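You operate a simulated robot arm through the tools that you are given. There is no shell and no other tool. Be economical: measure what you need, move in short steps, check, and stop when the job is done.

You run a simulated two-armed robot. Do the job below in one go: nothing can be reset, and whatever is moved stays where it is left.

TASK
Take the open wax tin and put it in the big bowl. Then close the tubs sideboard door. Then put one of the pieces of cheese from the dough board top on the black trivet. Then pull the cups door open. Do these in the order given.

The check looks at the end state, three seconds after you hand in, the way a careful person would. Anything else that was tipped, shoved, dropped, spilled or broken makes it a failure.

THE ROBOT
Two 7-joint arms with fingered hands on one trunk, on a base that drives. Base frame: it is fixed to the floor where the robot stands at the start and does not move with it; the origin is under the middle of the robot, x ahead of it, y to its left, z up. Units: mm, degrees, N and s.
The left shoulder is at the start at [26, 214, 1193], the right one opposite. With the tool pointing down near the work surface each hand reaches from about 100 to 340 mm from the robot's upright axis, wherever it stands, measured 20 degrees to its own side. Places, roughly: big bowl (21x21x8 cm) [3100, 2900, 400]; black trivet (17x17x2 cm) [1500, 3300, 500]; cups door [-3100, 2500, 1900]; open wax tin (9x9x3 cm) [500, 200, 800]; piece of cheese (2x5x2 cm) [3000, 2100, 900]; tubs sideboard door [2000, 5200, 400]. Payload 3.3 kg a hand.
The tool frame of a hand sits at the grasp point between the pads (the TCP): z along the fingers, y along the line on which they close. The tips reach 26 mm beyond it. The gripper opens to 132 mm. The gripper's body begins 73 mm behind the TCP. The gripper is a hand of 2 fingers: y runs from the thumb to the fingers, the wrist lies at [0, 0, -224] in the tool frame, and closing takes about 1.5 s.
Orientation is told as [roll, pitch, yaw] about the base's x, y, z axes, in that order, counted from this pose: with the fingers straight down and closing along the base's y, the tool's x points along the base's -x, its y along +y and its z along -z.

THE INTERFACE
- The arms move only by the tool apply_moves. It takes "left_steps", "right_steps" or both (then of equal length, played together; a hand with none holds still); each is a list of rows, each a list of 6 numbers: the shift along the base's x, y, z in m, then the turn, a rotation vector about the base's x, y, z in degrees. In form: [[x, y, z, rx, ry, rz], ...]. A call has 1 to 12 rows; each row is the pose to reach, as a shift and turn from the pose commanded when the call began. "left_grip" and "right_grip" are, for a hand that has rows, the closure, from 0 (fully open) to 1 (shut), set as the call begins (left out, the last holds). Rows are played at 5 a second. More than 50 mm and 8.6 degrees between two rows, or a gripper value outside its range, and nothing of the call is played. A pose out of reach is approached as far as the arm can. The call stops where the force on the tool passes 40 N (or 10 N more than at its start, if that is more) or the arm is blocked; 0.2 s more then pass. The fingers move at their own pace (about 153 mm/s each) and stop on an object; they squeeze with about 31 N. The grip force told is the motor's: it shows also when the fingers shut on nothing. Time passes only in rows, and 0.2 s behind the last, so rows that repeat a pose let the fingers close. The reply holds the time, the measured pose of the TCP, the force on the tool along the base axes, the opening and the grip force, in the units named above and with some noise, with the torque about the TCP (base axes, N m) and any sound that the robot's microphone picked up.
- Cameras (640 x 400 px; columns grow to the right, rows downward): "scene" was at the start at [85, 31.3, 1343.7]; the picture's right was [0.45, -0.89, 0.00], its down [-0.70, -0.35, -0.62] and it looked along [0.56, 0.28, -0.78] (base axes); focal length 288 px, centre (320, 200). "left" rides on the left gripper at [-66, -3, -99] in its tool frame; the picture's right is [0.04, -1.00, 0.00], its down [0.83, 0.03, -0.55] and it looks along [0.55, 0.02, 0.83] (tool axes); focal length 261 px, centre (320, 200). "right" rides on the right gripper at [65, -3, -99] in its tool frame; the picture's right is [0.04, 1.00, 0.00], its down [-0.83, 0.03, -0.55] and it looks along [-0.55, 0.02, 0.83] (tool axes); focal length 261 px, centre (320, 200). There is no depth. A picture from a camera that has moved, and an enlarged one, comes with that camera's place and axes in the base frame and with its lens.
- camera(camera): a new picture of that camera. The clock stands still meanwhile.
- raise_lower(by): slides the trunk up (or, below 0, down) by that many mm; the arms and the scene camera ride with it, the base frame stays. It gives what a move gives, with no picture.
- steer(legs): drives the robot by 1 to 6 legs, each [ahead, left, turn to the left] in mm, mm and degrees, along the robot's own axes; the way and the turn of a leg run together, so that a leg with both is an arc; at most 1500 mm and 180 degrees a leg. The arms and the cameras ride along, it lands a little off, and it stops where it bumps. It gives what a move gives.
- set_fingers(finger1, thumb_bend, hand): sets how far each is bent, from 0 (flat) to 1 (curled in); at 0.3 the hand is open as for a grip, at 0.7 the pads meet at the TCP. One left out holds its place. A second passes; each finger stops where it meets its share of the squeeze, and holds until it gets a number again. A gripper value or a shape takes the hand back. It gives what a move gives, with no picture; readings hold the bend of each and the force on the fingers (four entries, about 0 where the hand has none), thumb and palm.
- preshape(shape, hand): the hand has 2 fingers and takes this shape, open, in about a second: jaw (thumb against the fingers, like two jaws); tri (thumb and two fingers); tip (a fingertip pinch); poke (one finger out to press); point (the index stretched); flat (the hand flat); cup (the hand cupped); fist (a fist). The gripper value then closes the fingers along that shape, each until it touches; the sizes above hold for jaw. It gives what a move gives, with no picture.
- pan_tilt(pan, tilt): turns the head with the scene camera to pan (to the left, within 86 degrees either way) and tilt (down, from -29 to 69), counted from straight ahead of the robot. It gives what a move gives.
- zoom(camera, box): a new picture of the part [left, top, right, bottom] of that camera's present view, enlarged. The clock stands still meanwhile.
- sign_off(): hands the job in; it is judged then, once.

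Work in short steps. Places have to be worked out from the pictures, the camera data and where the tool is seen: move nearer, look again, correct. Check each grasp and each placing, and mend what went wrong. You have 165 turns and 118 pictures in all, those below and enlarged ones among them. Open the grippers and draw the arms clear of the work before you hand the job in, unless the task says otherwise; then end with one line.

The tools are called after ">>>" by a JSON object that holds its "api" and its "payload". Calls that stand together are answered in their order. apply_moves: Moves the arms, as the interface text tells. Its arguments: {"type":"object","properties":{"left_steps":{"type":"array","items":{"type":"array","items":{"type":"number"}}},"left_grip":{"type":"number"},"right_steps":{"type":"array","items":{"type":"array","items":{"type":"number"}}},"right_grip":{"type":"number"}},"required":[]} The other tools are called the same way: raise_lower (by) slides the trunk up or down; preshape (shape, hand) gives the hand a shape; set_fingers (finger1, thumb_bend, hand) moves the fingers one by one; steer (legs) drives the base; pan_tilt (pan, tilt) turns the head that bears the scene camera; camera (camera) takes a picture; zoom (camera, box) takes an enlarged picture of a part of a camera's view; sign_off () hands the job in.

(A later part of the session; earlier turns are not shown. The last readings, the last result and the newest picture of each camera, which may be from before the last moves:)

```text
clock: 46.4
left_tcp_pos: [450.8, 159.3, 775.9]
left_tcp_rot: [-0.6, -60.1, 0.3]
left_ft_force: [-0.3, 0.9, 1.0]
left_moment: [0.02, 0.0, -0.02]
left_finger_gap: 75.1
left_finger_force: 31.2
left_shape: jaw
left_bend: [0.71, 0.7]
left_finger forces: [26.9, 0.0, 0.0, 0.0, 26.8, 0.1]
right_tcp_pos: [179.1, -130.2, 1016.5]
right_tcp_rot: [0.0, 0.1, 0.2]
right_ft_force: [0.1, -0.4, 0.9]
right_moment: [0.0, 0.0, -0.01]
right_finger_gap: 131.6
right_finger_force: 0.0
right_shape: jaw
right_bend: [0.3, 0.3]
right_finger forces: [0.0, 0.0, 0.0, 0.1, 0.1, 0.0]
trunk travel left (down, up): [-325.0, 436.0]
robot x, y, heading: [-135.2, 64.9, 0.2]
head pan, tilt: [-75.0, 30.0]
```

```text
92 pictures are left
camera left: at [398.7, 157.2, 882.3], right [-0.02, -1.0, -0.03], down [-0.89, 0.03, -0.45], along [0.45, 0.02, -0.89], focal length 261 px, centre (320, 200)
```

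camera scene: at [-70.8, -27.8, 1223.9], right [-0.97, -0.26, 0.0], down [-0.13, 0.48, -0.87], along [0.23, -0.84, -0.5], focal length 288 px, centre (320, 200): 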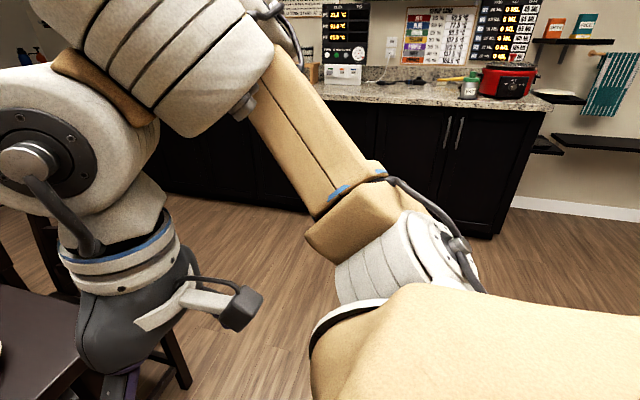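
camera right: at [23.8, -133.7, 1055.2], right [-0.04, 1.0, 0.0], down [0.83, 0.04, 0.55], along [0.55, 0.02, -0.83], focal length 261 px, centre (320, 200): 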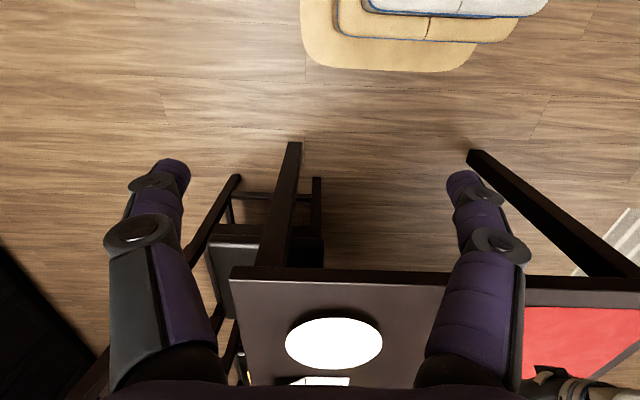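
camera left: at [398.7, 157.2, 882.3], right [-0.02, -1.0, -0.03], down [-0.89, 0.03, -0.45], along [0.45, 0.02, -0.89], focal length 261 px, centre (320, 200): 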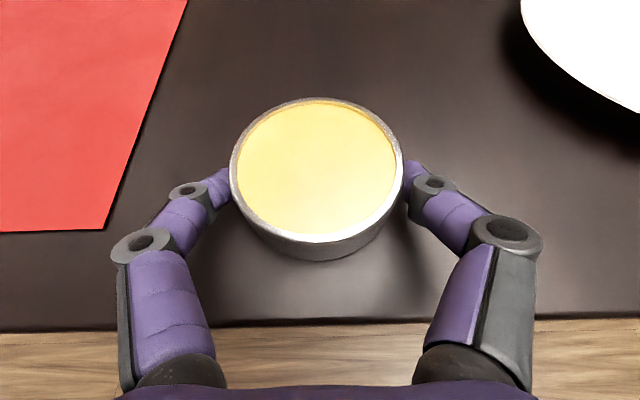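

Gripped near the widest line. Lift and check that the tin stays level.

>>> {"api": "apply_moves", "payload": {"left_steps": [[0, 0, 0.015, 0, 0, 0], [0, 0, 0.03, 0, 0, 0], [0, 0, 0.06, 0, 0, 0], [0, 0, 0.1, 0, 0, 0]]}}

>>> {"api": "camera", "payload": {"camera": "left"}}

```text
clock: 47.4
left_tcp_pos: [450.2, 160.4, 877.6]
left_tcp_rot: [-0.6, -60.1, 0.3]
left_ft_force: [0.2, 0.6, -2.4]
left_moment: [0.0, 0.06, 0.01]
left_finger_gap: 75.3
left_finger_force: 31.0
left_shape: jaw
left_bend: [0.71, 0.7]
left_finger forces: [27.0, 0.0, 0.1, 0.0, 26.9, 0.0]
right_tcp_pos: [177.2, -130.9, 1014.9]
right_tcp_rot: [0.0, 0.1, 0.0]
right_ft_force: [-0.5, -0.6, 0.1]
right_moment: [0.0, 0.02, 0.0]
right_finger_gap: 132.0
right_finger_force: 0.0
right_shape: jaw
right_bend: [0.3, 0.3]
right_finger forces: [0.0, 0.0, 0.0, 0.1, 0.0, 0.0]
trunk travel left (down, up): [-325.0, 436.0]
robot x, y, heading: [-134.6, 63.4, 0.4]
head pan, tilt: [-75.0, 30.0]
```

```text
91 pictures are left
camera left: at [396.4, 158.9, 983.6], right [-0.02, -1.0, -0.03], down [-0.89, 0.03, -0.45], along [0.45, 0.02, -0.89], focal length 261 px, centre (320, 200)
```

left: 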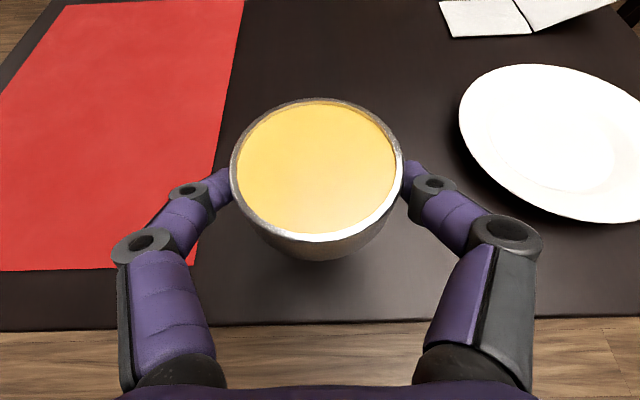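

The tin is level in the pitched grip (bottom ≈ TCP−30, centre ≈ TCP+21 ahead). Now driving: left past the table, then toward the counter, stopping short to look.

>>> {"api": "steer", "payload": {"legs": [[0, 1500, 0], [1200, 300, 0], [900, 0, 0]]}}

>>> {"api": "pan_tilt", "payload": {"pan": 45, "tilt": 25}}

>>> {"api": "camera", "payload": {"camera": "scene"}}

```text
clock: 65.0
left_tcp_pos: [2577.2, 1888.7, 875.3]
left_tcp_rot: [-0.7, -60.1, -1.4]
left_ft_force: [-0.2, 1.0, -2.3]
left_moment: [-0.02, 0.02, 0.0]
left_finger_gap: 75.0
left_finger_force: 31.6
left_shape: jaw
left_bend: [0.71, 0.7]
left_finger forces: [27.6, 0.0, 0.0, 0.1, 27.6, 0.0]
right_tcp_pos: [2299.4, 1607.1, 1016.3]
right_tcp_rot: [0.1, 0.1, -1.6]
right_ft_force: [-0.7, -0.3, -0.1]
right_moment: [0.0, -0.01, 0.01]
right_finger_gap: 131.8
right_finger_force: 0.1
right_shape: jaw
right_bend: [0.3, 0.3]
right_finger forces: [0.1, 0.1, 0.0, 0.0, 0.1, 0.1]
trunk travel left (down, up): [-325.0, 436.0]
robot x, y, heading: [1997.6, 1808.1, -1.7]
head pan, tilt: [-75.0, 30.0]
```

```text
clock: 67.0
left_tcp_pos: [2578.3, 1889.5, 877.0]
left_tcp_rot: [-0.6, -60.0, -1.3]
left_ft_force: [0.0, -0.2, -2.2]
left_moment: [0.05, 0.07, 0.0]
left_finger_gap: 75.1
left_finger_force: 31.1
left_shape: jaw
left_bend: [0.71, 0.7]
left_finger forces: [27.5, 0.0, 0.0, 0.0, 27.5, 0.0]
right_tcp_pos: [2299.5, 1607.1, 1016.1]
right_tcp_rot: [0.0, 0.1, -1.5]
right_ft_force: [-0.5, -0.6, 0.1]
right_moment: [0.02, -0.02, 0.02]
right_finger_gap: 131.7
right_finger_force: 0.0
right_shape: jaw
right_bend: [0.3, 0.3]
right_finger forces: [0.0, 0.2, 0.0, 0.0, 0.0, 0.0]
trunk travel left (down, up): [-325.0, 436.0]
robot x, y, heading: [1991.5, 1807.0, -1.3]
head pan, tilt: [45.0, 25.0]
```

```text
90 pictures are left
camera scene: at [2099.4, 1867.7, 1231.8], right [0.69, -0.73, 0.0], down [-0.31, -0.29, -0.91], along [0.66, 0.62, -0.42], focal length 288 px, centre (320, 200)
```

scene: 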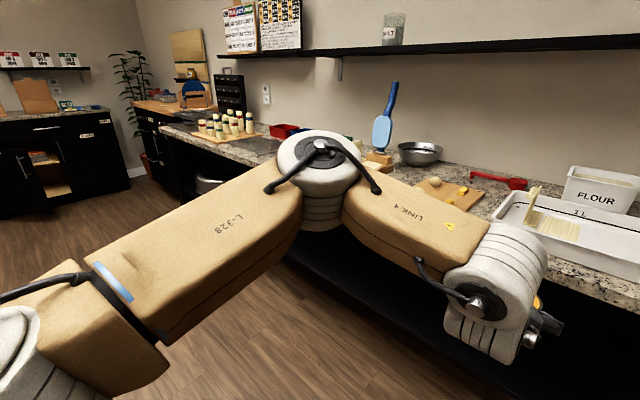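

The elbow sticks out forward-left, which would hit the counter edge when lowered. I back up 150 mm and extend the arm 200 mm to straighten it, then look at the pose.

>>> {"api": "steer", "payload": {"legs": [[-150, 0, 1.4]]}}

>>> {"api": "apply_moves", "payload": {"left_steps": [[0.04, 0, 0, 0, 0, 0], [0.08, 0, 0, 0, 0, 0], [0.12, 0, 0, 0, 0, 0], [0.16, 0, 0, 0, 0, 0], [0.2, 0, 0, 0, 0, 0]]}}

>>> {"api": "camera", "payload": {"camera": "scene"}}

```text
clock: 68.4
left_tcp_pos: [2430.0, 1905.3, 875.4]
left_tcp_rot: [-0.6, -60.0, 0.0]
left_ft_force: [0.1, 0.1, -3.0]
left_moment: [-0.03, 0.06, 0.02]
left_finger_gap: 75.2
left_finger_force: 30.4
left_shape: jaw
left_bend: [0.71, 0.7]
left_finger forces: [27.5, 0.1, 0.0, 0.1, 27.5, 0.0]
right_tcp_pos: [2157.6, 1615.0, 1016.0]
right_tcp_rot: [0.0, 0.3, -0.2]
right_ft_force: [-1.0, -0.1, -0.5]
right_moment: [0.02, 0.03, 0.01]
right_finger_gap: 132.0
right_finger_force: 0.1
right_shape: jaw
right_bend: [0.3, 0.3]
right_finger forces: [0.0, 0.0, 0.0, 0.0, 0.1, 0.1]
trunk travel left (down, up): [-325.0, 436.0]
robot x, y, heading: [1845.6, 1811.3, -0.4]
head pan, tilt: [45.0, 25.0]
```

```text
clock: 69.6
left_tcp_pos: [2599.1, 1903.3, 879.9]
left_tcp_rot: [-0.6, -60.2, -0.1]
left_ft_force: [0.9, 0.3, -2.0]
left_moment: [-0.02, 0.04, -0.01]
left_finger_gap: 74.8
left_finger_force: 31.3
left_shape: jaw
left_bend: [0.71, 0.7]
left_finger forces: [27.9, 0.0, 0.0, 0.0, 27.7, 0.0]
left hand out of reach, approached as far as the arm can: row 5
right_tcp_pos: [2151.3, 1617.0, 1018.7]
right_tcp_rot: [-0.1, -0.2, -0.2]
right_ft_force: [1.1, 0.1, 0.5]
right_moment: [0.0, -0.01, 0.0]
right_finger_gap: 132.0
right_finger_force: 0.2
right_shape: jaw
right_bend: [0.3, 0.3]
right_finger forces: [0.0, 0.0, 0.0, 0.0, 0.0, 0.0]
trunk travel left (down, up): [-325.0, 436.0]
robot x, y, heading: [1842.2, 1811.6, 0.2]
head pan, tilt: [45.0, 25.0]
```

```text
89 pictures are left
camera scene: at [1956.7, 1873.3, 1231.9], right [0.71, -0.71, 0.0], down [-0.31, -0.3, -0.9], along [0.64, 0.64, -0.43], focal length 288 px, centre (320, 200)
```

scene: 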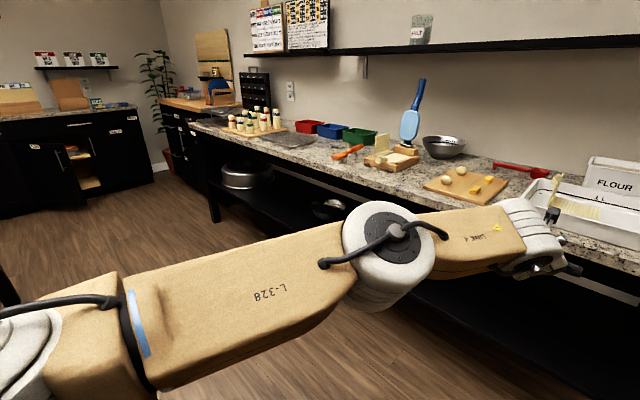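

The arm is now nearly straight with the elbow low, and the bowl is at about (3070, 2903). Pull in 25 mm, lower the trunk fully, and slide left in front of the bowl.

>>> {"api": "apply_moves", "payload": {"left_steps": [[-0.025, 0, 0, 0, 0, 0]]}}

>>> {"api": "raise_lower", "payload": {"by": -320}}

>>> {"api": "steer", "payload": {"legs": [[150, 0, 0], [0, 985, 0]]}}

>>> {"api": "camera", "payload": {"camera": "left"}}

>>> {"api": "camera", "payload": {"camera": "scene"}}

```text
clock: 70.0
left_tcp_pos: [2568.6, 1904.1, 880.0]
left_tcp_rot: [-0.6, -60.4, 0.0]
left_ft_force: [-0.6, 0.3, -3.3]
left_moment: [0.01, 0.06, 0.0]
left_finger_gap: 75.3
left_finger_force: 31.5
left_shape: jaw
left_bend: [0.71, 0.7]
left_finger forces: [27.7, 0.1, 0.1, 0.1, 27.6, 0.0]
right_tcp_pos: [2150.2, 1616.5, 1018.3]
right_tcp_rot: [0.0, -0.2, -0.3]
right_ft_force: [0.0, 1.2, -0.2]
right_moment: [0.01, 0.03, 0.01]
right_finger_gap: 131.9
right_finger_force: 0.1
right_shape: jaw
right_bend: [0.3, 0.3]
right_finger forces: [0.0, 0.0, 0.1, 0.0, 0.0, 0.0]
trunk travel left (down, up): [-325.0, 436.0]
robot x, y, heading: [1846.9, 1811.0, -0.2]
head pan, tilt: [45.0, 25.0]
```

```text
clock: 73.2
left_tcp_pos: [2569.3, 1904.1, 560.2]
left_tcp_rot: [-0.6, -60.3, 0.0]
left_ft_force: [-0.1, 0.9, -2.3]
left_moment: [0.02, 0.06, 0.0]
left_finger_gap: 75.1
left_finger_force: 30.9
left_shape: jaw
left_bend: [0.71, 0.7]
left_finger forces: [27.6, 0.1, 0.0, 0.0, 27.4, 0.1]
right_tcp_pos: [2166.8, 1616.6, 675.9]
right_tcp_rot: [0.0, 5.4, -0.1]
right_ft_force: [-0.1, -0.3, 0.0]
right_moment: [-0.01, 0.0, 0.01]
right_finger_gap: 131.9
right_finger_force: 0.0
right_shape: jaw
right_bend: [0.3, 0.3]
right_finger forces: [0.0, 0.0, 0.1, 0.0, 0.0, 0.0]
trunk travel left (down, up): [-5.0, 756.0]
robot x, y, heading: [1843.9, 1808.6, 0.0]
head pan, tilt: [45.0, 25.0]
```

```text
clock: 79.2
left_tcp_pos: [2720.9, 2886.7, 558.7]
left_tcp_rot: [-0.6, -60.4, 0.1]
left_ft_force: [0.1, 0.2, -2.7]
left_moment: [-0.03, 0.04, -0.01]
left_finger_gap: 75.2
left_finger_force: 31.5
left_shape: jaw
left_bend: [0.71, 0.7]
left_finger forces: [27.5, 0.1, 0.1, 0.0, 27.4, 0.0]
right_tcp_pos: [2318.7, 2597.6, 673.9]
right_tcp_rot: [0.1, 5.3, -0.1]
right_ft_force: [0.3, 0.5, 0.2]
right_moment: [0.03, 0.01, -0.04]
right_finger_gap: 131.8
right_finger_force: 0.0
right_shape: jaw
right_bend: [0.3, 0.3]
right_finger forces: [0.0, 0.0, 0.0, 0.0, 0.1, 0.0]
trunk travel left (down, up): [-5.0, 756.0]
robot x, y, heading: [1998.6, 2795.5, -0.8]
head pan, tilt: [45.0, 25.0]
```

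```text
88 pictures are left
camera left: at [2668.3, 2885.4, 665.4], right [-0.03, -1.0, -0.03], down [-0.89, 0.04, -0.45], along [0.45, 0.01, -0.89], focal length 261 px, centre (320, 200)
```

left: 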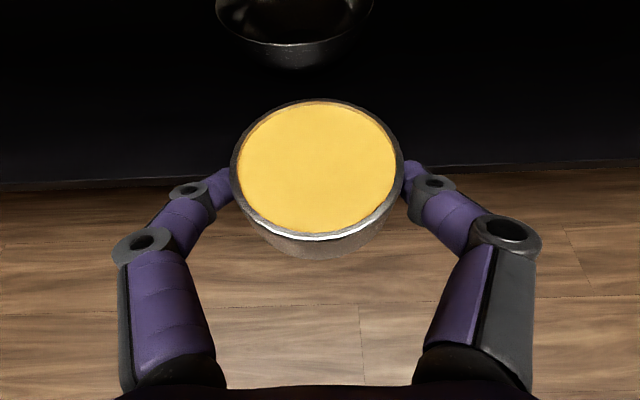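

```text
87 pictures are left
camera scene: at [2205.3, 2853.4, 899.1], right [0.71, -0.71, 0.0], down [-0.3, -0.3, -0.91], along [0.64, 0.64, -0.42], focal length 288 px, centre (320, 200)
```

scene: 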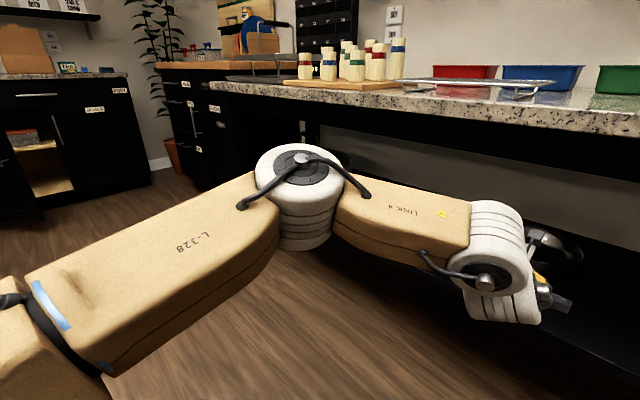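

I judge the bowl centre near (3055, 2912), rim z≈485. Checking the apron's lower edge under the counter before going in.

>>> {"api": "zoom", "payload": {"camera": "scene", "box": [330, 60, 640, 255]}}

```text
2.05 times, centred on (485, 158) of scene
camera zoom: at [2205.3, 2853.4, 899.1], right [0.71, -0.71, 0.0], down [-0.3, -0.3, -0.91], along [0.64, 0.64, -0.42], focal length 590 px, centre (-18, 287)
```

zoom: 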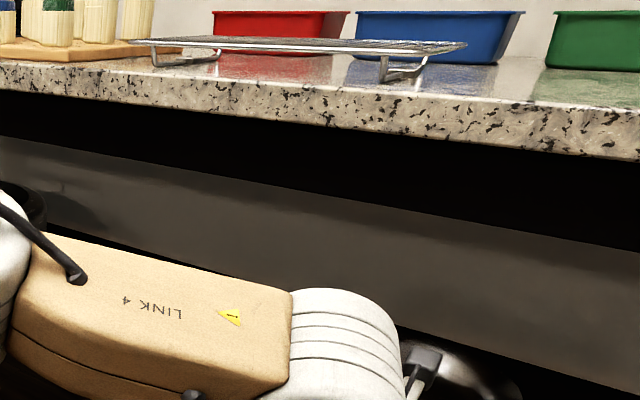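

Apron bottom is about z 720, leaving tight room for the wrist. I extend the arm 100 mm (elbow back), shift left 24 mm, drop to TCP z≈543.

>>> {"api": "apply_moves", "payload": {"left_steps": [[0.03, 0.008, -0.005, 0, 0, 0], [0.06, 0.016, -0.01, 0, 0, 0], [0.09, 0.024, -0.015, 0, 0, 0], [0.11, 0.024, -0.015, 0, 0, 0]]}}

>>> {"api": "camera", "payload": {"camera": "left"}}

>>> {"api": "camera", "payload": {"camera": "scene"}}

```text
clock: 80.2
left_tcp_pos: [2825.8, 2919.6, 528.9]
left_tcp_rot: [-0.7, -59.6, 0.5]
left_ft_force: [1.0, 0.9, -2.3]
left_moment: [0.01, 0.07, -0.06]
left_finger_gap: 74.7
left_finger_force: 30.9
left_shape: jaw
left_bend: [0.71, 0.7]
left_finger forces: [27.1, 0.0, 0.1, 0.0, 27.0, 0.0]
left hand out of reach, approached as far as the arm can: row 4
right_tcp_pos: [2319.0, 2597.6, 677.0]
right_tcp_rot: [0.0, 5.3, -0.2]
right_ft_force: [-0.2, 0.2, -1.0]
right_moment: [0.01, -0.02, 0.0]
right_finger_gap: 132.0
right_finger_force: 0.1
right_shape: jaw
right_bend: [0.3, 0.3]
right_finger forces: [0.1, 0.0, 0.0, 0.1, 0.0, 0.0]
trunk travel left (down, up): [-5.0, 756.0]
robot x, y, heading: [1999.5, 2790.1, -0.1]
head pan, tilt: [45.0, 25.0]
```

```text
85 pictures are left
camera left: at [2774.4, 2917.2, 636.8], right [-0.02, -1.0, -0.03], down [-0.9, 0.03, -0.44], along [0.44, 0.02, -0.9], focal length 261 px, centre (320, 200)
```

left: 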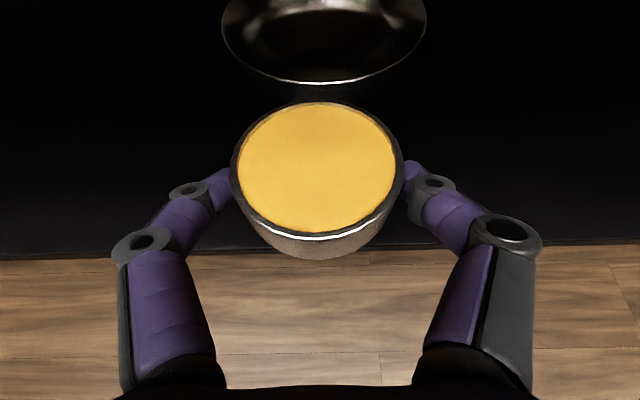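

```text
84 pictures are left
camera scene: at [2205.2, 2853.5, 899.0], right [0.71, -0.71, 0.0], down [-0.3, -0.3, -0.91], along [0.64, 0.64, -0.42], focal length 288 px, centre (320, 200)
```

scene: 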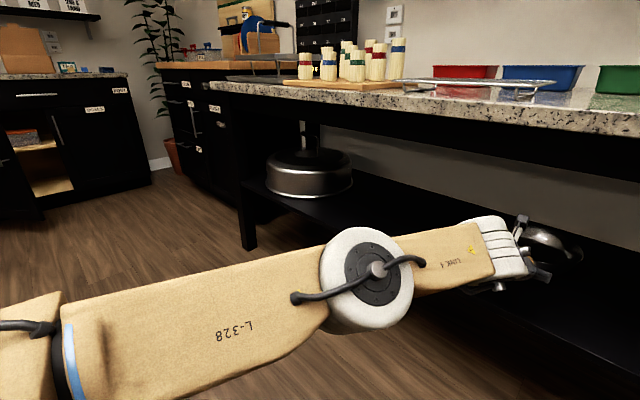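

Arm straight, bowl centre near (3065, 2913), rim about z 480. I ease back 20 mm with z≈545, then drive forward in stages.

>>> {"api": "apply_moves", "payload": {"left_steps": [[-0.022, -0.005, 0.016, 0, 0, 0]]}}

>>> {"api": "steer", "payload": {"legs": [[130, 0, 0]]}}

>>> {"api": "camera", "payload": {"camera": "left"}}

>>> {"api": "camera", "payload": {"camera": "scene"}}

```text
clock: 80.6
left_tcp_pos: [2806.8, 2906.8, 558.4]
left_tcp_rot: [-0.6, -60.2, 0.0]
left_ft_force: [-1.2, -0.1, -3.2]
left_moment: [0.01, 0.03, 0.04]
left_finger_gap: 74.5
left_finger_force: 30.9
left_shape: jaw
left_bend: [0.71, 0.7]
left_finger forces: [26.9, 0.0, 0.0, 0.0, 27.0, 0.0]
right_tcp_pos: [2317.2, 2596.9, 674.9]
right_tcp_rot: [0.0, 5.3, -0.1]
right_ft_force: [0.7, 0.2, -0.6]
right_moment: [0.0, 0.01, 0.03]
right_finger_gap: 131.8
right_finger_force: 0.0
right_shape: jaw
right_bend: [0.3, 0.3]
right_finger forces: [0.0, 0.0, 0.1, 0.0, 0.1, 0.1]
trunk travel left (down, up): [-5.0, 756.0]
robot x, y, heading: [1999.0, 2792.6, 0.0]
head pan, tilt: [45.0, 25.0]
```

```text
clock: 81.9
left_tcp_pos: [2940.2, 2904.1, 558.7]
left_tcp_rot: [-0.7, -60.3, 0.1]
left_ft_force: [0.6, 0.3, -3.3]
left_moment: [0.0, 0.06, 0.02]
left_finger_gap: 74.7
left_finger_force: 30.8
left_shape: jaw
left_bend: [0.71, 0.7]
left_finger forces: [26.9, 0.0, 0.1, 0.0, 26.9, 0.0]
right_tcp_pos: [2450.0, 2596.7, 674.8]
right_tcp_rot: [0.1, 5.3, -0.2]
right_ft_force: [0.0, 0.1, 0.1]
right_moment: [0.04, -0.01, 0.01]
right_finger_gap: 131.8
right_finger_force: 0.2
right_shape: jaw
right_bend: [0.3, 0.3]
right_finger forces: [0.0, 0.0, 0.1, 0.0, 0.1, 0.0]
trunk travel left (down, up): [-5.0, 756.0]
robot x, y, heading: [2129.9, 2790.4, -0.3]
head pan, tilt: [45.0, 25.0]
```

```text
83 pictures are left
camera left: at [2887.4, 2904.3, 665.8], right [-0.03, -1.0, -0.03], down [-0.89, 0.04, -0.45], along [0.45, 0.01, -0.89], focal length 261 px, centre (320, 200)
```

left: 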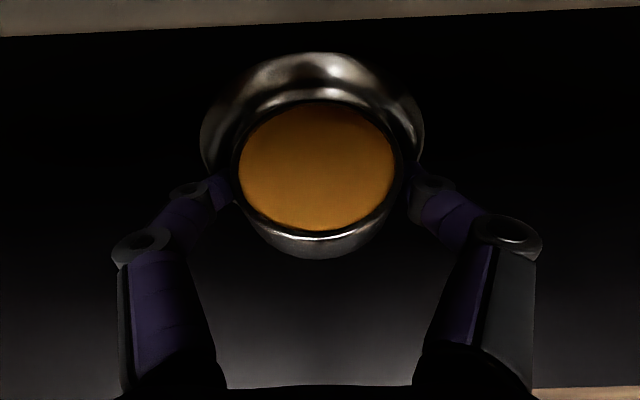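

```text
82 pictures are left
camera scene: at [2337.6, 2852.8, 899.1], right [0.7, -0.71, 0.0], down [-0.3, -0.3, -0.91], along [0.64, 0.64, -0.42], focal length 288 px, centre (320, 200)
```

scene: 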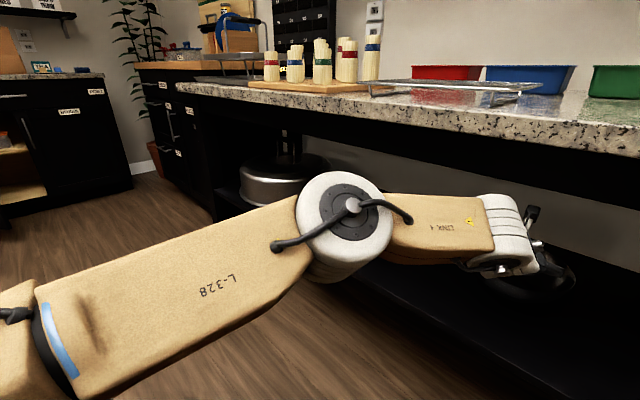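

Bowl centre (3058, 2910), rim z≈476. Lower to z≈525 and drive in 72 mm.

>>> {"api": "apply_moves", "payload": {"left_steps": [[0, 0.004, -0.016, 0, 0, 0], [0, 0.006, -0.032, 0, 0, 0]]}}

>>> {"api": "steer", "payload": {"legs": [[74, 0, 0.2]]}}

>>> {"api": "camera", "payload": {"camera": "left"}}

>>> {"api": "camera", "payload": {"camera": "scene"}}

```text
clock: 82.5
left_tcp_pos: [2940.0, 2912.5, 526.6]
left_tcp_rot: [-0.7, -60.2, -0.1]
left_ft_force: [0.0, -0.2, -2.0]
left_moment: [-0.02, 0.04, 0.0]
left_finger_gap: 74.8
left_finger_force: 30.9
left_shape: jaw
left_bend: [0.71, 0.7]
left_finger forces: [26.9, 0.0, 0.0, 0.0, 26.9, 0.0]
right_tcp_pos: [2449.9, 2596.6, 674.6]
right_tcp_rot: [0.0, 5.4, -0.2]
right_ft_force: [0.5, 0.7, -0.1]
right_moment: [0.01, 0.0, 0.0]
right_finger_gap: 132.1
right_finger_force: 0.1
right_shape: jaw
right_bend: [0.3, 0.3]
right_finger forces: [0.0, 0.0, 0.0, 0.1, 0.0, 0.0]
trunk travel left (down, up): [-5.0, 756.0]
robot x, y, heading: [2127.4, 2792.2, -0.3]
head pan, tilt: [45.0, 25.0]
```

```text
clock: 83.5
left_tcp_pos: [3010.5, 2914.1, 527.1]
left_tcp_rot: [-0.6, -60.3, 0.3]
left_ft_force: [0.3, -0.5, -2.1]
left_moment: [-0.02, 0.05, -0.03]
left_finger_gap: 74.8
left_finger_force: 31.0
left_shape: jaw
left_bend: [0.71, 0.7]
left_finger forces: [26.9, 0.0, 0.0, 0.0, 26.8, 0.0]
right_tcp_pos: [2523.1, 2597.0, 676.2]
right_tcp_rot: [-0.1, 5.3, 0.1]
right_ft_force: [-0.2, 0.4, 0.4]
right_moment: [0.0, -0.04, 0.01]
right_finger_gap: 131.8
right_finger_force: 0.1
right_shape: jaw
right_bend: [0.3, 0.3]
right_finger forces: [0.0, 0.0, 0.0, 0.0, 0.0, 0.0]
trunk travel left (down, up): [-5.0, 756.0]
robot x, y, heading: [2199.5, 2789.7, 0.2]
head pan, tilt: [45.0, 25.0]
```

```text
81 pictures are left
camera left: at [2958.7, 2912.2, 633.9], right [-0.03, -1.0, -0.03], down [-0.89, 0.04, -0.45], along [0.45, 0.01, -0.89], focal length 261 px, centre (320, 200)
```

left: 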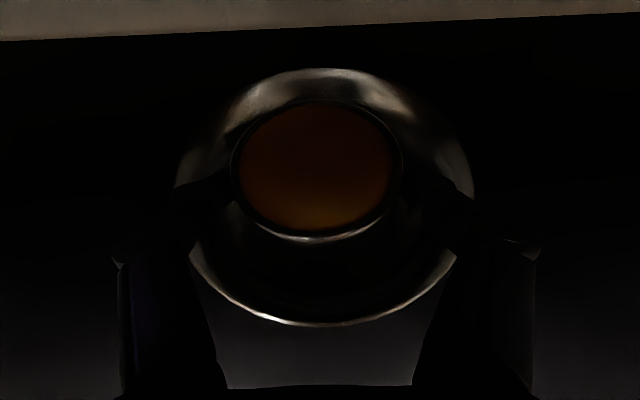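

```text
80 pictures are left
camera scene: at [2409.9, 2853.3, 899.1], right [0.71, -0.71, 0.0], down [-0.3, -0.3, -0.91], along [0.64, 0.64, -0.42], focal length 288 px, centre (320, 200)
```

scene: 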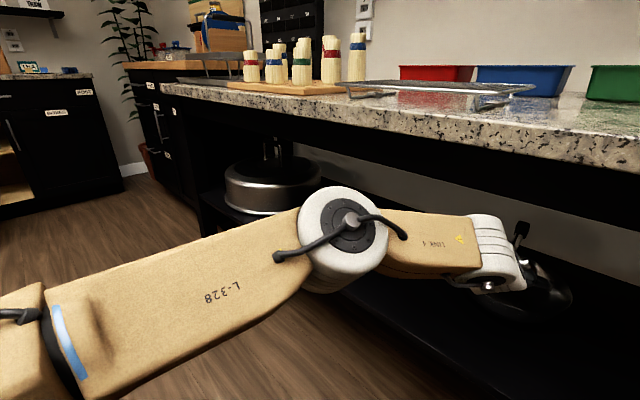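

Bowl rim centre about (3067, 2910), rim z≈474. Lower to 495, drive 33 mm more to centre, and then lower in.

>>> {"api": "apply_moves", "payload": {"left_steps": [[0, -0.002, -0.016, 0, 0, 0], [0, -0.004, -0.03, 0, 0, 0]]}}

>>> {"api": "steer", "payload": {"legs": [[33, 0, 0]]}}

>>> {"api": "apply_moves", "payload": {"left_steps": [[0, 0, -0.01, 0, 0, 0], [0, 0, -0.02, 0, 0, 0], [0, 0, -0.028, 0, 0, 0]]}}

>>> {"api": "camera", "payload": {"camera": "left"}}

```text
clock: 84.2
left_tcp_pos: [3011.1, 2909.2, 496.9]
left_tcp_rot: [-0.6, -60.3, 0.1]
left_ft_force: [0.5, 0.4, -1.7]
left_moment: [-0.05, 0.04, 0.0]
left_finger_gap: 75.0
left_finger_force: 31.5
left_shape: jaw
left_bend: [0.71, 0.7]
left_finger forces: [26.9, 0.1, 0.0, 0.0, 26.7, 0.0]
right_tcp_pos: [2523.7, 2598.5, 674.7]
right_tcp_rot: [0.0, 5.3, -0.1]
right_ft_force: [-0.2, 0.2, 0.0]
right_moment: [0.01, -0.04, -0.03]
right_finger_gap: 131.8
right_finger_force: 0.1
right_shape: jaw
right_bend: [0.3, 0.3]
right_finger forces: [0.0, 0.0, 0.0, 0.0, 0.0, 0.0]
trunk travel left (down, up): [-5.0, 756.0]
robot x, y, heading: [2203.1, 2785.4, -0.1]
head pan, tilt: [45.0, 25.0]
```

```text
clock: 85.0
left_tcp_pos: [3045.5, 2909.8, 498.0]
left_tcp_rot: [-0.6, -60.3, 0.1]
left_ft_force: [0.8, -0.3, -2.2]
left_moment: [0.01, 0.03, 0.0]
left_finger_gap: 74.9
left_finger_force: 30.7
left_shape: jaw
left_bend: [0.71, 0.7]
left_finger forces: [26.9, 0.1, 0.0, 0.0, 26.9, 0.0]
right_tcp_pos: [2557.4, 2597.6, 674.8]
right_tcp_rot: [0.1, 5.3, 0.0]
right_ft_force: [-0.9, -0.6, -0.2]
right_moment: [-0.03, 0.0, 0.02]
right_finger_gap: 131.8
right_finger_force: 0.1
right_shape: jaw
right_bend: [0.3, 0.3]
right_finger forces: [0.0, 0.1, 0.0, 0.0, 0.1, 0.0]
trunk travel left (down, up): [-5.0, 756.0]
robot x, y, heading: [2238.8, 2792.6, 0.1]
head pan, tilt: [45.0, 25.0]
```

```text
clock: 85.8
left_tcp_pos: [3046.6, 2908.5, 468.3]
left_tcp_rot: [-0.6, -60.2, 0.2]
left_ft_force: [-0.5, 0.0, -1.3]
left_moment: [-0.02, 0.07, -0.04]
left_finger_gap: 74.9
left_finger_force: 30.7
left_shape: jaw
left_bend: [0.71, 0.7]
left_finger forces: [26.9, 0.1, 0.0, 0.1, 26.8, 0.1]
right_tcp_pos: [2557.8, 2597.5, 675.8]
right_tcp_rot: [0.0, 5.3, 0.0]
right_ft_force: [0.4, 0.3, 0.0]
right_moment: [-0.01, -0.01, -0.03]
right_finger_gap: 131.9
right_finger_force: 0.0
right_shape: jaw
right_bend: [0.3, 0.3]
right_finger forces: [0.0, 0.1, 0.0, 0.1, 0.0, 0.1]
trunk travel left (down, up): [-5.0, 756.0]
robot x, y, heading: [2237.7, 2790.7, 0.0]
head pan, tilt: [45.0, 25.0]
```

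```text
79 pictures are left
camera left: at [2993.1, 2907.6, 575.8], right [-0.03, -1.0, -0.03], down [-0.89, 0.04, -0.45], along [0.45, 0.01, -0.89], focal length 261 px, centre (320, 200)
```

left: 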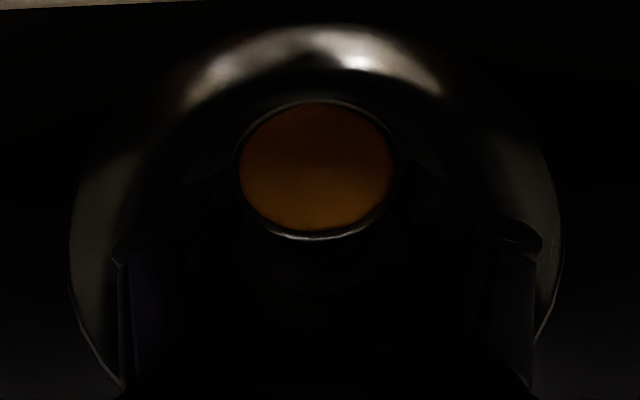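

The tin hangs inside the bowl, near-centred. Lower 8 mm more and release.

>>> {"api": "apply_moves", "payload": {"left_steps": [[0, 0, -0.004, 0, 0, 0], [0, 0, -0.008, 0, 0, 0]]}}

>>> {"api": "apply_moves", "payload": {"left_grip": 0.2, "left_steps": [[0, 0, 0, 0, 0, 0], [0, 0, 0, 0, 0, 0], [0, 0, 0, 0, 0, 0], [0, 0, 0, 0, 0, 0], [0, 0, 0, 0, 0, 0], [0, 0, 0, 0, 0, 0]]}}

>>> {"api": "camera", "payload": {"camera": "left"}}

```text
clock: 86.4
left_tcp_pos: [3045.1, 2909.9, 461.7]
left_tcp_rot: [-0.6, -60.4, 0.1]
left_ft_force: [0.2, 0.3, -1.4]
left_moment: [-0.02, 0.07, -0.01]
left_finger_gap: 75.0
left_finger_force: 30.8
left_shape: jaw
left_bend: [0.71, 0.7]
left_finger forces: [26.9, 0.0, 0.0, 0.1, 26.7, 0.0]
right_tcp_pos: [2555.7, 2596.3, 675.0]
right_tcp_rot: [-0.1, 5.3, 0.0]
right_ft_force: [-0.5, 0.4, -0.9]
right_moment: [0.03, -0.03, 0.01]
right_finger_gap: 131.8
right_finger_force: 0.1
right_shape: jaw
right_bend: [0.3, 0.3]
right_finger forces: [0.0, 0.0, 0.1, 0.0, 0.0, 0.0]
trunk travel left (down, up): [-5.0, 756.0]
robot x, y, heading: [2237.2, 2795.3, 0.3]
head pan, tilt: [45.0, 25.0]
```

```text
clock: 87.8
left_tcp_pos: [3045.3, 2909.9, 461.1]
left_tcp_rot: [-0.6, -60.3, 0.2]
left_ft_force: [0.2, -0.4, 0.5]
left_moment: [0.0, -0.01, -0.02]
left_finger_gap: 105.4
left_finger_force: 0.1
left_shape: jaw
left_bend: [0.59, 0.43]
left_finger forces: [0.1, 0.0, 0.0, 0.0, 0.0, 0.0]
right_tcp_pos: [2557.3, 2598.2, 675.3]
right_tcp_rot: [0.1, 5.4, 0.0]
right_ft_force: [0.0, -0.2, -0.1]
right_moment: [-0.02, 0.02, 0.02]
right_finger_gap: 131.7
right_finger_force: 0.1
right_shape: jaw
right_bend: [0.3, 0.3]
right_finger forces: [0.0, 0.0, 0.0, 0.0, 0.0, 0.0]
trunk travel left (down, up): [-5.0, 756.0]
robot x, y, heading: [2234.7, 2792.8, -0.1]
head pan, tilt: [45.0, 25.0]
```

```text
78 pictures are left
camera left: at [2992.7, 2908.1, 568.4], right [-0.03, -1.0, -0.03], down [-0.89, 0.04, -0.45], along [0.45, 0.01, -0.89], focal length 261 px, centre (320, 200)
```

left: 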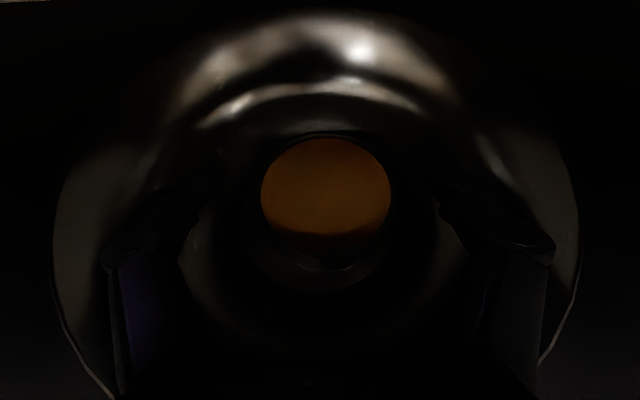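

The tin rests flat in the bowl. Raise out and back away.

>>> {"api": "apply_moves", "payload": {"left_steps": [[0, 0, 0.015, 0, 0, 0], [0, 0, 0.03, 0, 0, 0], [0, 0, 0.05, 0, 0, 0], [0, 0, 0.065, 0, 0, 0]]}}

>>> {"api": "steer", "payload": {"legs": [[-120, 0, 0]]}}

>>> {"api": "camera", "payload": {"camera": "left"}}

```text
clock: 88.8
left_tcp_pos: [3045.4, 2910.0, 525.9]
left_tcp_rot: [-0.6, -60.3, 0.2]
left_ft_force: [0.8, -0.5, 0.3]
left_moment: [0.03, 0.02, -0.03]
left_finger_gap: 105.5
left_finger_force: 0.1
left_shape: jaw
left_bend: [0.59, 0.43]
left_finger forces: [0.0, 0.1, 0.0, 0.1, 0.0, 0.0]
right_tcp_pos: [2557.9, 2597.1, 675.6]
right_tcp_rot: [0.1, 5.2, 0.0]
right_ft_force: [-0.6, 0.9, 0.2]
right_moment: [-0.04, 0.03, 0.0]
right_finger_gap: 131.8
right_finger_force: 0.0
right_shape: jaw
right_bend: [0.3, 0.3]
right_finger forces: [0.0, 0.0, 0.1, 0.1, 0.0, 0.1]
trunk travel left (down, up): [-5.0, 756.0]
robot x, y, heading: [2235.9, 2790.6, 0.0]
head pan, tilt: [45.0, 25.0]
```

```text
clock: 90.0
left_tcp_pos: [2926.7, 2913.1, 527.3]
left_tcp_rot: [-0.6, -60.3, 0.3]
left_ft_force: [0.2, 0.8, 0.1]
left_moment: [-0.02, 0.0, 0.01]
left_finger_gap: 105.4
left_finger_force: 0.1
left_shape: jaw
left_bend: [0.59, 0.43]
left_finger forces: [0.1, 0.0, 0.0, 0.1, 0.0, 0.1]
right_tcp_pos: [2437.9, 2598.6, 675.1]
right_tcp_rot: [-0.1, 5.3, 0.1]
right_ft_force: [0.5, 0.6, -0.1]
right_moment: [-0.03, 0.0, 0.01]
right_finger_gap: 132.0
right_finger_force: 0.0
right_shape: jaw
right_bend: [0.3, 0.3]
right_finger forces: [0.0, 0.0, 0.0, 0.0, 0.0, 0.0]
trunk travel left (down, up): [-5.0, 756.0]
robot x, y, heading: [2118.3, 2794.1, 0.4]
head pan, tilt: [45.0, 25.0]
```

```text
77 pictures are left
camera left: at [2872.8, 2911.0, 633.4], right [-0.02, -1.0, -0.03], down [-0.89, 0.04, -0.45], along [0.45, 0.02, -0.89], focal length 261 px, centre (320, 200)
```

left: 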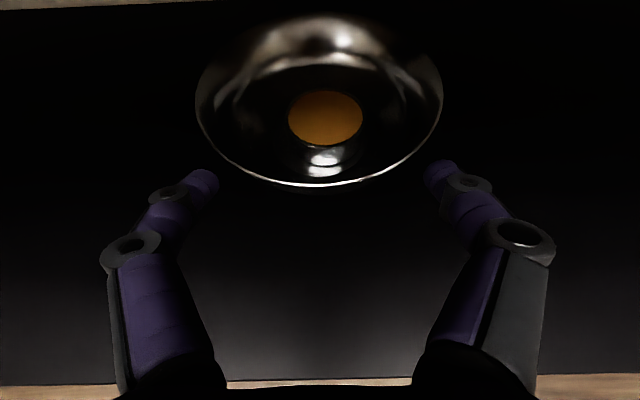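

Step 1 is done. I retract the left hand, back to clear the counter, then turn left to face the sideboard and look.

>>> {"api": "apply_moves", "payload": {"left_steps": [[-0.045, 0, 0, 0, 0, 0], [-0.09, 0, 0, 0, 0, 0], [-0.135, 0, 0, 0, 0, 0], [-0.18, 0, 0, 0, 0, 0], [-0.225, 0, 0, 0, 0, 0]]}}

>>> {"api": "pan_tilt", "payload": {"pan": 86, "tilt": 15}}

>>> {"api": "camera", "payload": {"camera": "scene"}}

```text
clock: 91.2
left_tcp_pos: [2701.0, 2912.2, 528.5]
left_tcp_rot: [-0.6, -60.4, 0.2]
left_ft_force: [0.3, 0.2, -0.1]
left_moment: [-0.04, 0.0, 0.02]
left_finger_gap: 105.4
left_finger_force: 0.1
left_shape: jaw
left_bend: [0.59, 0.43]
left_finger forces: [0.2, 0.0, 0.0, 0.0, 0.0, 0.0]
right_tcp_pos: [2436.9, 2599.0, 676.1]
right_tcp_rot: [0.1, 5.2, 0.2]
right_ft_force: [0.5, -0.2, 0.1]
right_moment: [0.01, -0.01, 0.0]
right_finger_gap: 131.9
right_finger_force: 0.1
right_shape: jaw
right_bend: [0.3, 0.3]
right_finger forces: [0.0, 0.0, 0.0, 0.1, 0.1, 0.0]
trunk travel left (down, up): [-5.0, 756.0]
robot x, y, heading: [2118.3, 2789.3, 0.2]
head pan, tilt: [45.0, 25.0]
```

```text
clock: 92.3
left_tcp_pos: [2701.6, 2912.1, 526.4]
left_tcp_rot: [-0.6, -60.3, 0.3]
left_ft_force: [0.6, 0.0, -0.1]
left_moment: [0.03, 0.0, 0.01]
left_finger_gap: 105.4
left_finger_force: 0.1
left_shape: jaw
left_bend: [0.59, 0.43]
left_finger forces: [0.0, 0.0, 0.0, 0.0, 0.0, 0.1]
right_tcp_pos: [2437.1, 2597.9, 675.1]
right_tcp_rot: [0.0, 5.4, 0.1]
right_ft_force: [0.5, -1.3, -0.9]
right_moment: [0.02, 0.02, -0.02]
right_finger_gap: 131.9
right_finger_force: 0.0
right_shape: jaw
right_bend: [0.3, 0.3]
right_finger forces: [0.0, 0.0, 0.0, 0.0, 0.0, 0.0]
trunk travel left (down, up): [-5.0, 756.0]
robot x, y, heading: [2113.9, 2791.0, 0.3]
head pan, tilt: [85.9, 15.0]
```

```text
76 pictures are left
camera scene: at [2264.6, 2881.6, 915.4], right [1.0, -0.07, 0.0], down [-0.02, -0.26, -0.97], along [0.07, 0.96, -0.26], focal length 288 px, centre (320, 200)
```

scene: 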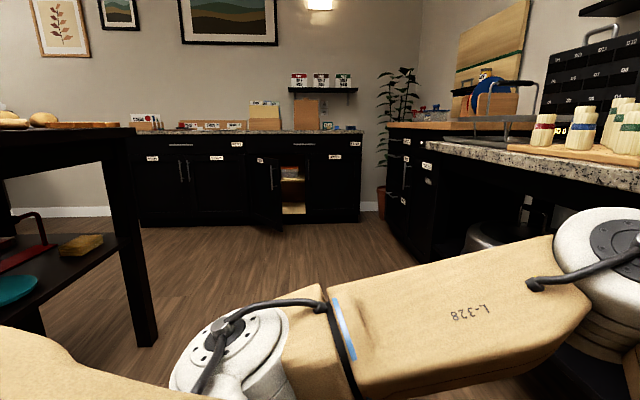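

>>> {"api": "zoom", "payload": {"camera": "scene", "box": [130, 110, 400, 240]}}

>>> {"api": "zoom", "payload": {"camera": "scene", "box": [0, 100, 170, 360]}}

```text
2.37 times, centred on (265, 175) of scene
camera zoom: at [2264.6, 2881.6, 915.4], right [1.0, -0.07, 0.0], down [-0.02, -0.26, -0.97], along [0.07, 0.96, -0.26], focal length 682 px, centre (450, 259)
```

zoom: 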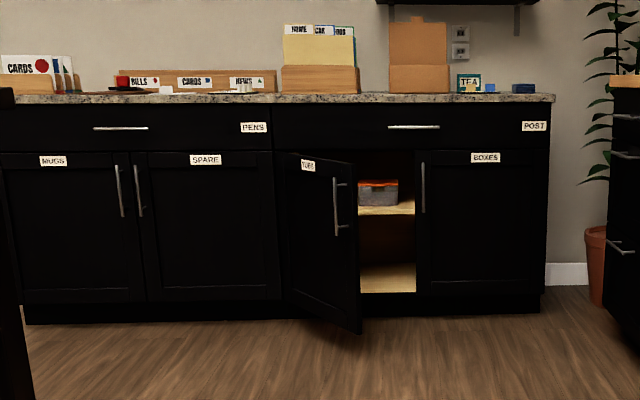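

```text
1.54 times, centred on (85, 230) of scene
camera zoom: at [2264.6, 2881.6, 915.4], right [1.0, -0.07, 0.0], down [-0.02, -0.26, -0.97], along [0.07, 0.96, -0.26], focal length 443 px, centre (682, 154)
```

zoom: 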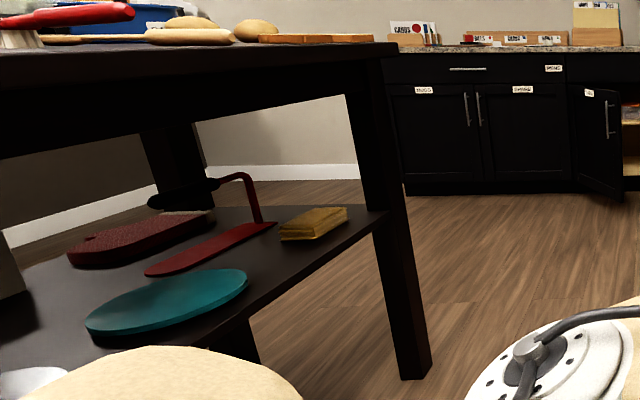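

The TUBS door is hinged on its left at about (1820, 5380), open ~54°, free edge near (2123, 4957). I arc-turn left, drive up the aisle, and look again.

>>> {"api": "steer", "payload": {"legs": [[200, 0, 90], [1150, 0, 0]]}}

>>> {"api": "pan_tilt", "payload": {"pan": 10, "tilt": 25}}

>>> {"api": "camera", "payload": {"camera": "scene"}}

```text
clock: 102.1
left_tcp_pos: [2032.7, 4643.1, 526.9]
left_tcp_rot: [-0.6, -60.4, 92.8]
left_ft_force: [0.9, 0.2, 0.4]
left_moment: [0.03, -0.02, 0.0]
left_finger_gap: 105.1
left_finger_force: 0.1
left_shape: jaw
left_bend: [0.59, 0.43]
left_finger forces: [0.1, 0.0, 0.0, 0.0, 0.0, 0.1]
right_tcp_pos: [2358.8, 4392.9, 675.9]
right_tcp_rot: [0.0, 5.2, 92.7]
right_ft_force: [-0.3, 0.4, 0.9]
right_moment: [0.01, 0.0, 0.0]
right_finger_gap: 132.1
right_finger_force: 0.1
right_shape: jaw
right_bend: [0.3, 0.3]
right_finger forces: [0.0, 0.0, 0.0, 0.0, 0.0, 0.0]
trunk travel left (down, up): [-5.0, 756.0]
robot x, y, heading: [2179.4, 4062.6, 92.9]
head pan, tilt: [85.9, 15.0]
cut short: leg 1
```

```text
clock: 103.6
left_tcp_pos: [2033.1, 4640.8, 527.3]
left_tcp_rot: [-0.6, -60.3, 92.9]
left_ft_force: [0.2, -0.6, -0.2]
left_moment: [0.01, 0.02, -0.01]
left_finger_gap: 105.7
left_finger_force: 0.0
left_shape: jaw
left_bend: [0.59, 0.43]
left_finger forces: [0.0, 0.1, 0.1, 0.0, 0.0, 0.0]
right_tcp_pos: [2357.8, 4393.4, 675.0]
right_tcp_rot: [-0.1, 5.3, 92.7]
right_ft_force: [0.7, 0.2, -0.2]
right_moment: [0.03, -0.01, 0.0]
right_finger_gap: 131.9
right_finger_force: 0.0
right_shape: jaw
right_bend: [0.3, 0.3]
right_finger forces: [0.0, 0.1, 0.0, 0.0, 0.1, 0.0]
trunk travel left (down, up): [-5.0, 756.0]
robot x, y, heading: [2179.4, 4065.2, 92.7]
head pan, tilt: [10.0, 25.0]
```

```text
73 pictures are left
camera scene: at [2151.6, 4292.6, 899.1], right [0.98, 0.22, 0.0], down [0.09, -0.41, -0.91], along [-0.2, 0.88, -0.42], focal length 288 px, centre (320, 200)
```

scene: 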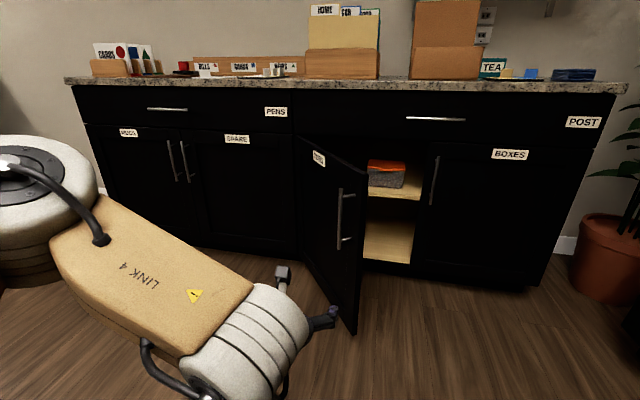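

Door hinge ≈(1790, 5400), free edge ≈(2119, 4977), handle near the free edge. I close the left hand and move to the outer side of the door.

>>> {"api": "apply_moves", "payload": {"left_grip": 1, "left_steps": [[0, 0, 0, 0, 0, 0], [0, 0, 0, 0, 0, 0], [0, 0, 0, 0, 0, 0], [0, 0, 0, 0, 0, 0], [0, 0, 0, 0, 0, 0]]}}

>>> {"api": "steer", "payload": {"legs": [[0, 105, 0], [320, 0, 0]]}}

>>> {"api": "camera", "payload": {"camera": "scene"}}

>>> {"api": "camera", "payload": {"camera": "left"}}

```text
clock: 104.8
left_tcp_pos: [2033.0, 4640.7, 526.9]
left_tcp_rot: [-0.6, -60.3, 92.8]
left_ft_force: [0.3, -1.2, -0.6]
left_moment: [0.01, -0.01, -0.01]
left_finger_gap: 0.0
left_finger_force: 30.9
left_shape: jaw
left_bend: [0.63, 0.7]
left_finger forces: [0.0, 0.0, 0.1, 0.0, 0.0, 0.0]
right_tcp_pos: [2357.9, 4393.4, 675.3]
right_tcp_rot: [0.1, 5.4, 92.6]
right_ft_force: [0.9, -0.4, -0.6]
right_moment: [0.01, 0.05, 0.02]
right_finger_gap: 131.9
right_finger_force: 0.1
right_shape: jaw
right_bend: [0.3, 0.3]
right_finger forces: [0.1, 0.1, 0.0, 0.1, 0.1, 0.0]
trunk travel left (down, up): [-5.0, 756.0]
robot x, y, heading: [2180.3, 4067.1, 92.6]
head pan, tilt: [10.0, 25.0]
```

```text
clock: 107.7
left_tcp_pos: [1912.0, 4960.2, 527.5]
left_tcp_rot: [-0.5, -60.4, 93.1]
left_ft_force: [-0.2, -0.4, 0.2]
left_moment: [0.01, 0.0, -0.03]
left_finger_gap: 0.2
left_finger_force: 31.5
left_shape: jaw
left_bend: [0.63, 0.7]
left_finger forces: [0.0, 0.1, 0.0, 0.0, 0.0, 0.1]
right_tcp_pos: [2237.2, 4711.6, 676.0]
right_tcp_rot: [-0.1, 5.2, 93.0]
right_ft_force: [-0.1, 0.1, 0.2]
right_moment: [-0.02, 0.0, -0.01]
right_finger_gap: 131.7
right_finger_force: 0.1
right_shape: jaw
right_bend: [0.3, 0.3]
right_finger forces: [0.0, 0.0, 0.0, 0.0, 0.0, 0.1]
trunk travel left (down, up): [-5.0, 756.0]
robot x, y, heading: [2060.0, 4383.8, 93.2]
head pan, tilt: [10.0, 25.0]
```

```text
72 pictures are left
camera scene: at [2031.7, 4611.0, 899.2], right [0.97, 0.22, 0.0], down [0.09, -0.41, -0.91], along [-0.2, 0.88, -0.42], focal length 288 px, centre (320, 200)
```

scene: 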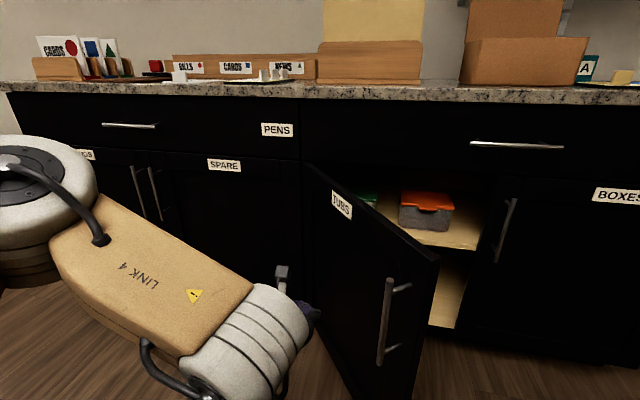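

```text
71 pictures are left
camera left: at [1917.1, 4906.5, 634.0], right [1.0, 0.02, -0.03], down [0.01, -0.89, -0.45], along [-0.04, 0.45, -0.89], focal length 261 px, centre (320, 200)
```

left: 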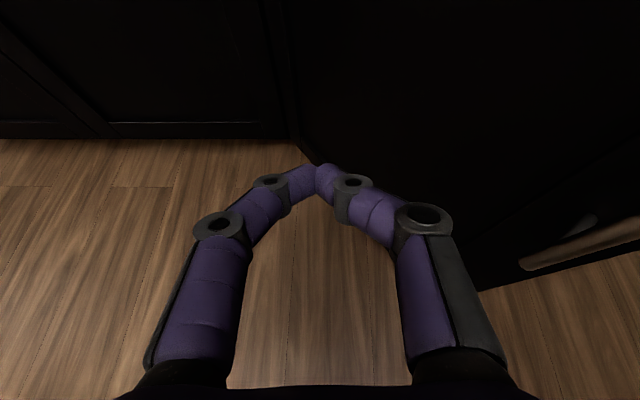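

The hand is on the outer side. Push with the arm first along a curve into the door.

>>> {"api": "apply_moves", "payload": {"left_steps": [[0.026, 0.033, 0, 0, 0, 0], [0.052, 0.066, 0, 0, 0, 0], [0.078, 0.1, 0, 0, 0, 0], [0.104, 0.13, 0, 0, 0, 0], [0.13, 0.16, 0, 0, 0, 0], [0.15, 0.185, 0, 0, 0, 0]]}}

>>> {"api": "camera", "payload": {"camera": "scene"}}

```text
clock: 109.3
left_tcp_pos: [1979.2, 5153.2, 524.2]
left_tcp_rot: [-0.3, -60.2, 98.9]
left_ft_force: [0.6, -0.1, 0.7]
left_moment: [0.0, -0.02, 0.03]
left_finger_gap: 0.1
left_finger_force: 30.8
left_shape: jaw
left_bend: [0.63, 0.7]
left_finger forces: [0.1, 0.0, 0.1, 0.0, 0.0, 0.0]
left hand out of reach, approached as far as the arm can: row 6
right_tcp_pos: [2236.3, 4711.9, 674.9]
right_tcp_rot: [0.0, 5.4, 93.0]
right_ft_force: [-0.6, -0.6, 0.2]
right_moment: [-0.03, 0.01, 0.02]
right_finger_gap: 132.0
right_finger_force: 0.1
right_shape: jaw
right_bend: [0.3, 0.3]
right_finger forces: [0.0, 0.0, 0.0, 0.0, 0.0, 0.0]
trunk travel left (down, up): [-5.0, 756.0]
robot x, y, heading: [2059.0, 4381.4, 92.9]
head pan, tilt: [10.0, 25.0]
stopped in row 6 (left hand): the arm was blocked; the commanded pose is now the measured one
```

```text
70 pictures are left
camera scene: at [2031.6, 4611.1, 899.1], right [0.97, 0.22, 0.0], down [0.09, -0.41, -0.91], along [-0.2, 0.88, -0.42], focal length 288 px, centre (320, 200)
```

scene: 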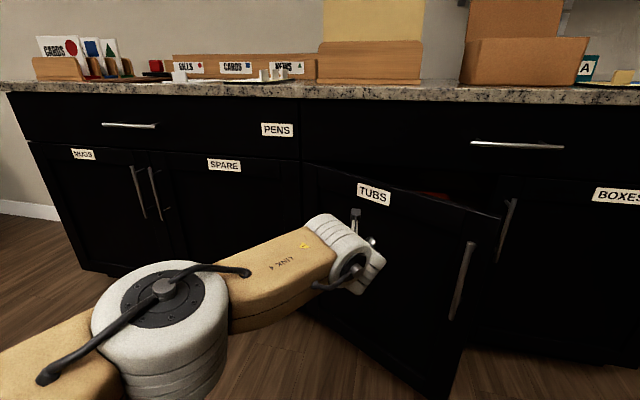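

The door is swinging; the arm is at full reach. I drive ahead and to the right to continue the push.

>>> {"api": "steer", "payload": {"legs": [[120, -110, 0]]}}

>>> {"api": "camera", "payload": {"camera": "scene"}}

```text
clock: 110.7
left_tcp_pos: [2084.6, 5279.0, 524.3]
left_tcp_rot: [-0.5, -60.2, 98.8]
left_ft_force: [0.2, 0.2, 0.0]
left_moment: [0.01, 0.02, 0.0]
left_finger_gap: 0.1
left_finger_force: 31.6
left_shape: jaw
left_bend: [0.63, 0.69]
left_finger forces: [0.0, 0.1, 0.0, 0.0, 0.0, 0.0]
right_tcp_pos: [2340.3, 4838.7, 675.8]
right_tcp_rot: [0.0, 5.2, 92.8]
right_ft_force: [-0.7, 0.2, -0.2]
right_moment: [0.02, 0.01, -0.01]
right_finger_gap: 131.8
right_finger_force: 0.1
right_shape: jaw
right_bend: [0.3, 0.3]
right_finger forces: [0.1, 0.0, 0.0, 0.0, 0.1, 0.1]
trunk travel left (down, up): [-5.0, 756.0]
robot x, y, heading: [2163.9, 4513.0, 93.0]
head pan, tilt: [10.0, 25.0]
```

```text
69 pictures are left
camera scene: at [2134.8, 4737.8, 899.2], right [0.97, 0.22, 0.0], down [0.09, -0.41, -0.91], along [-0.2, 0.88, -0.42], focal length 288 px, centre (320, 200)
```

scene: 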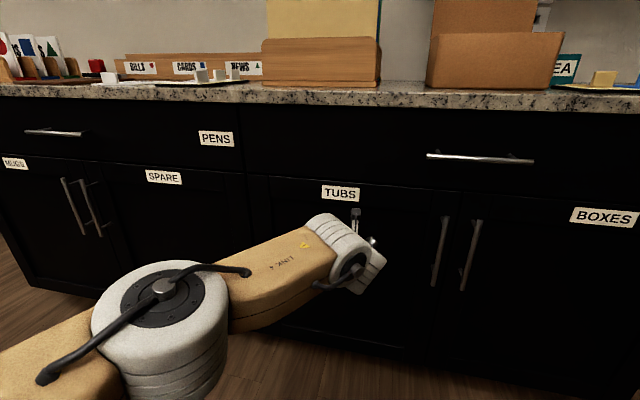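

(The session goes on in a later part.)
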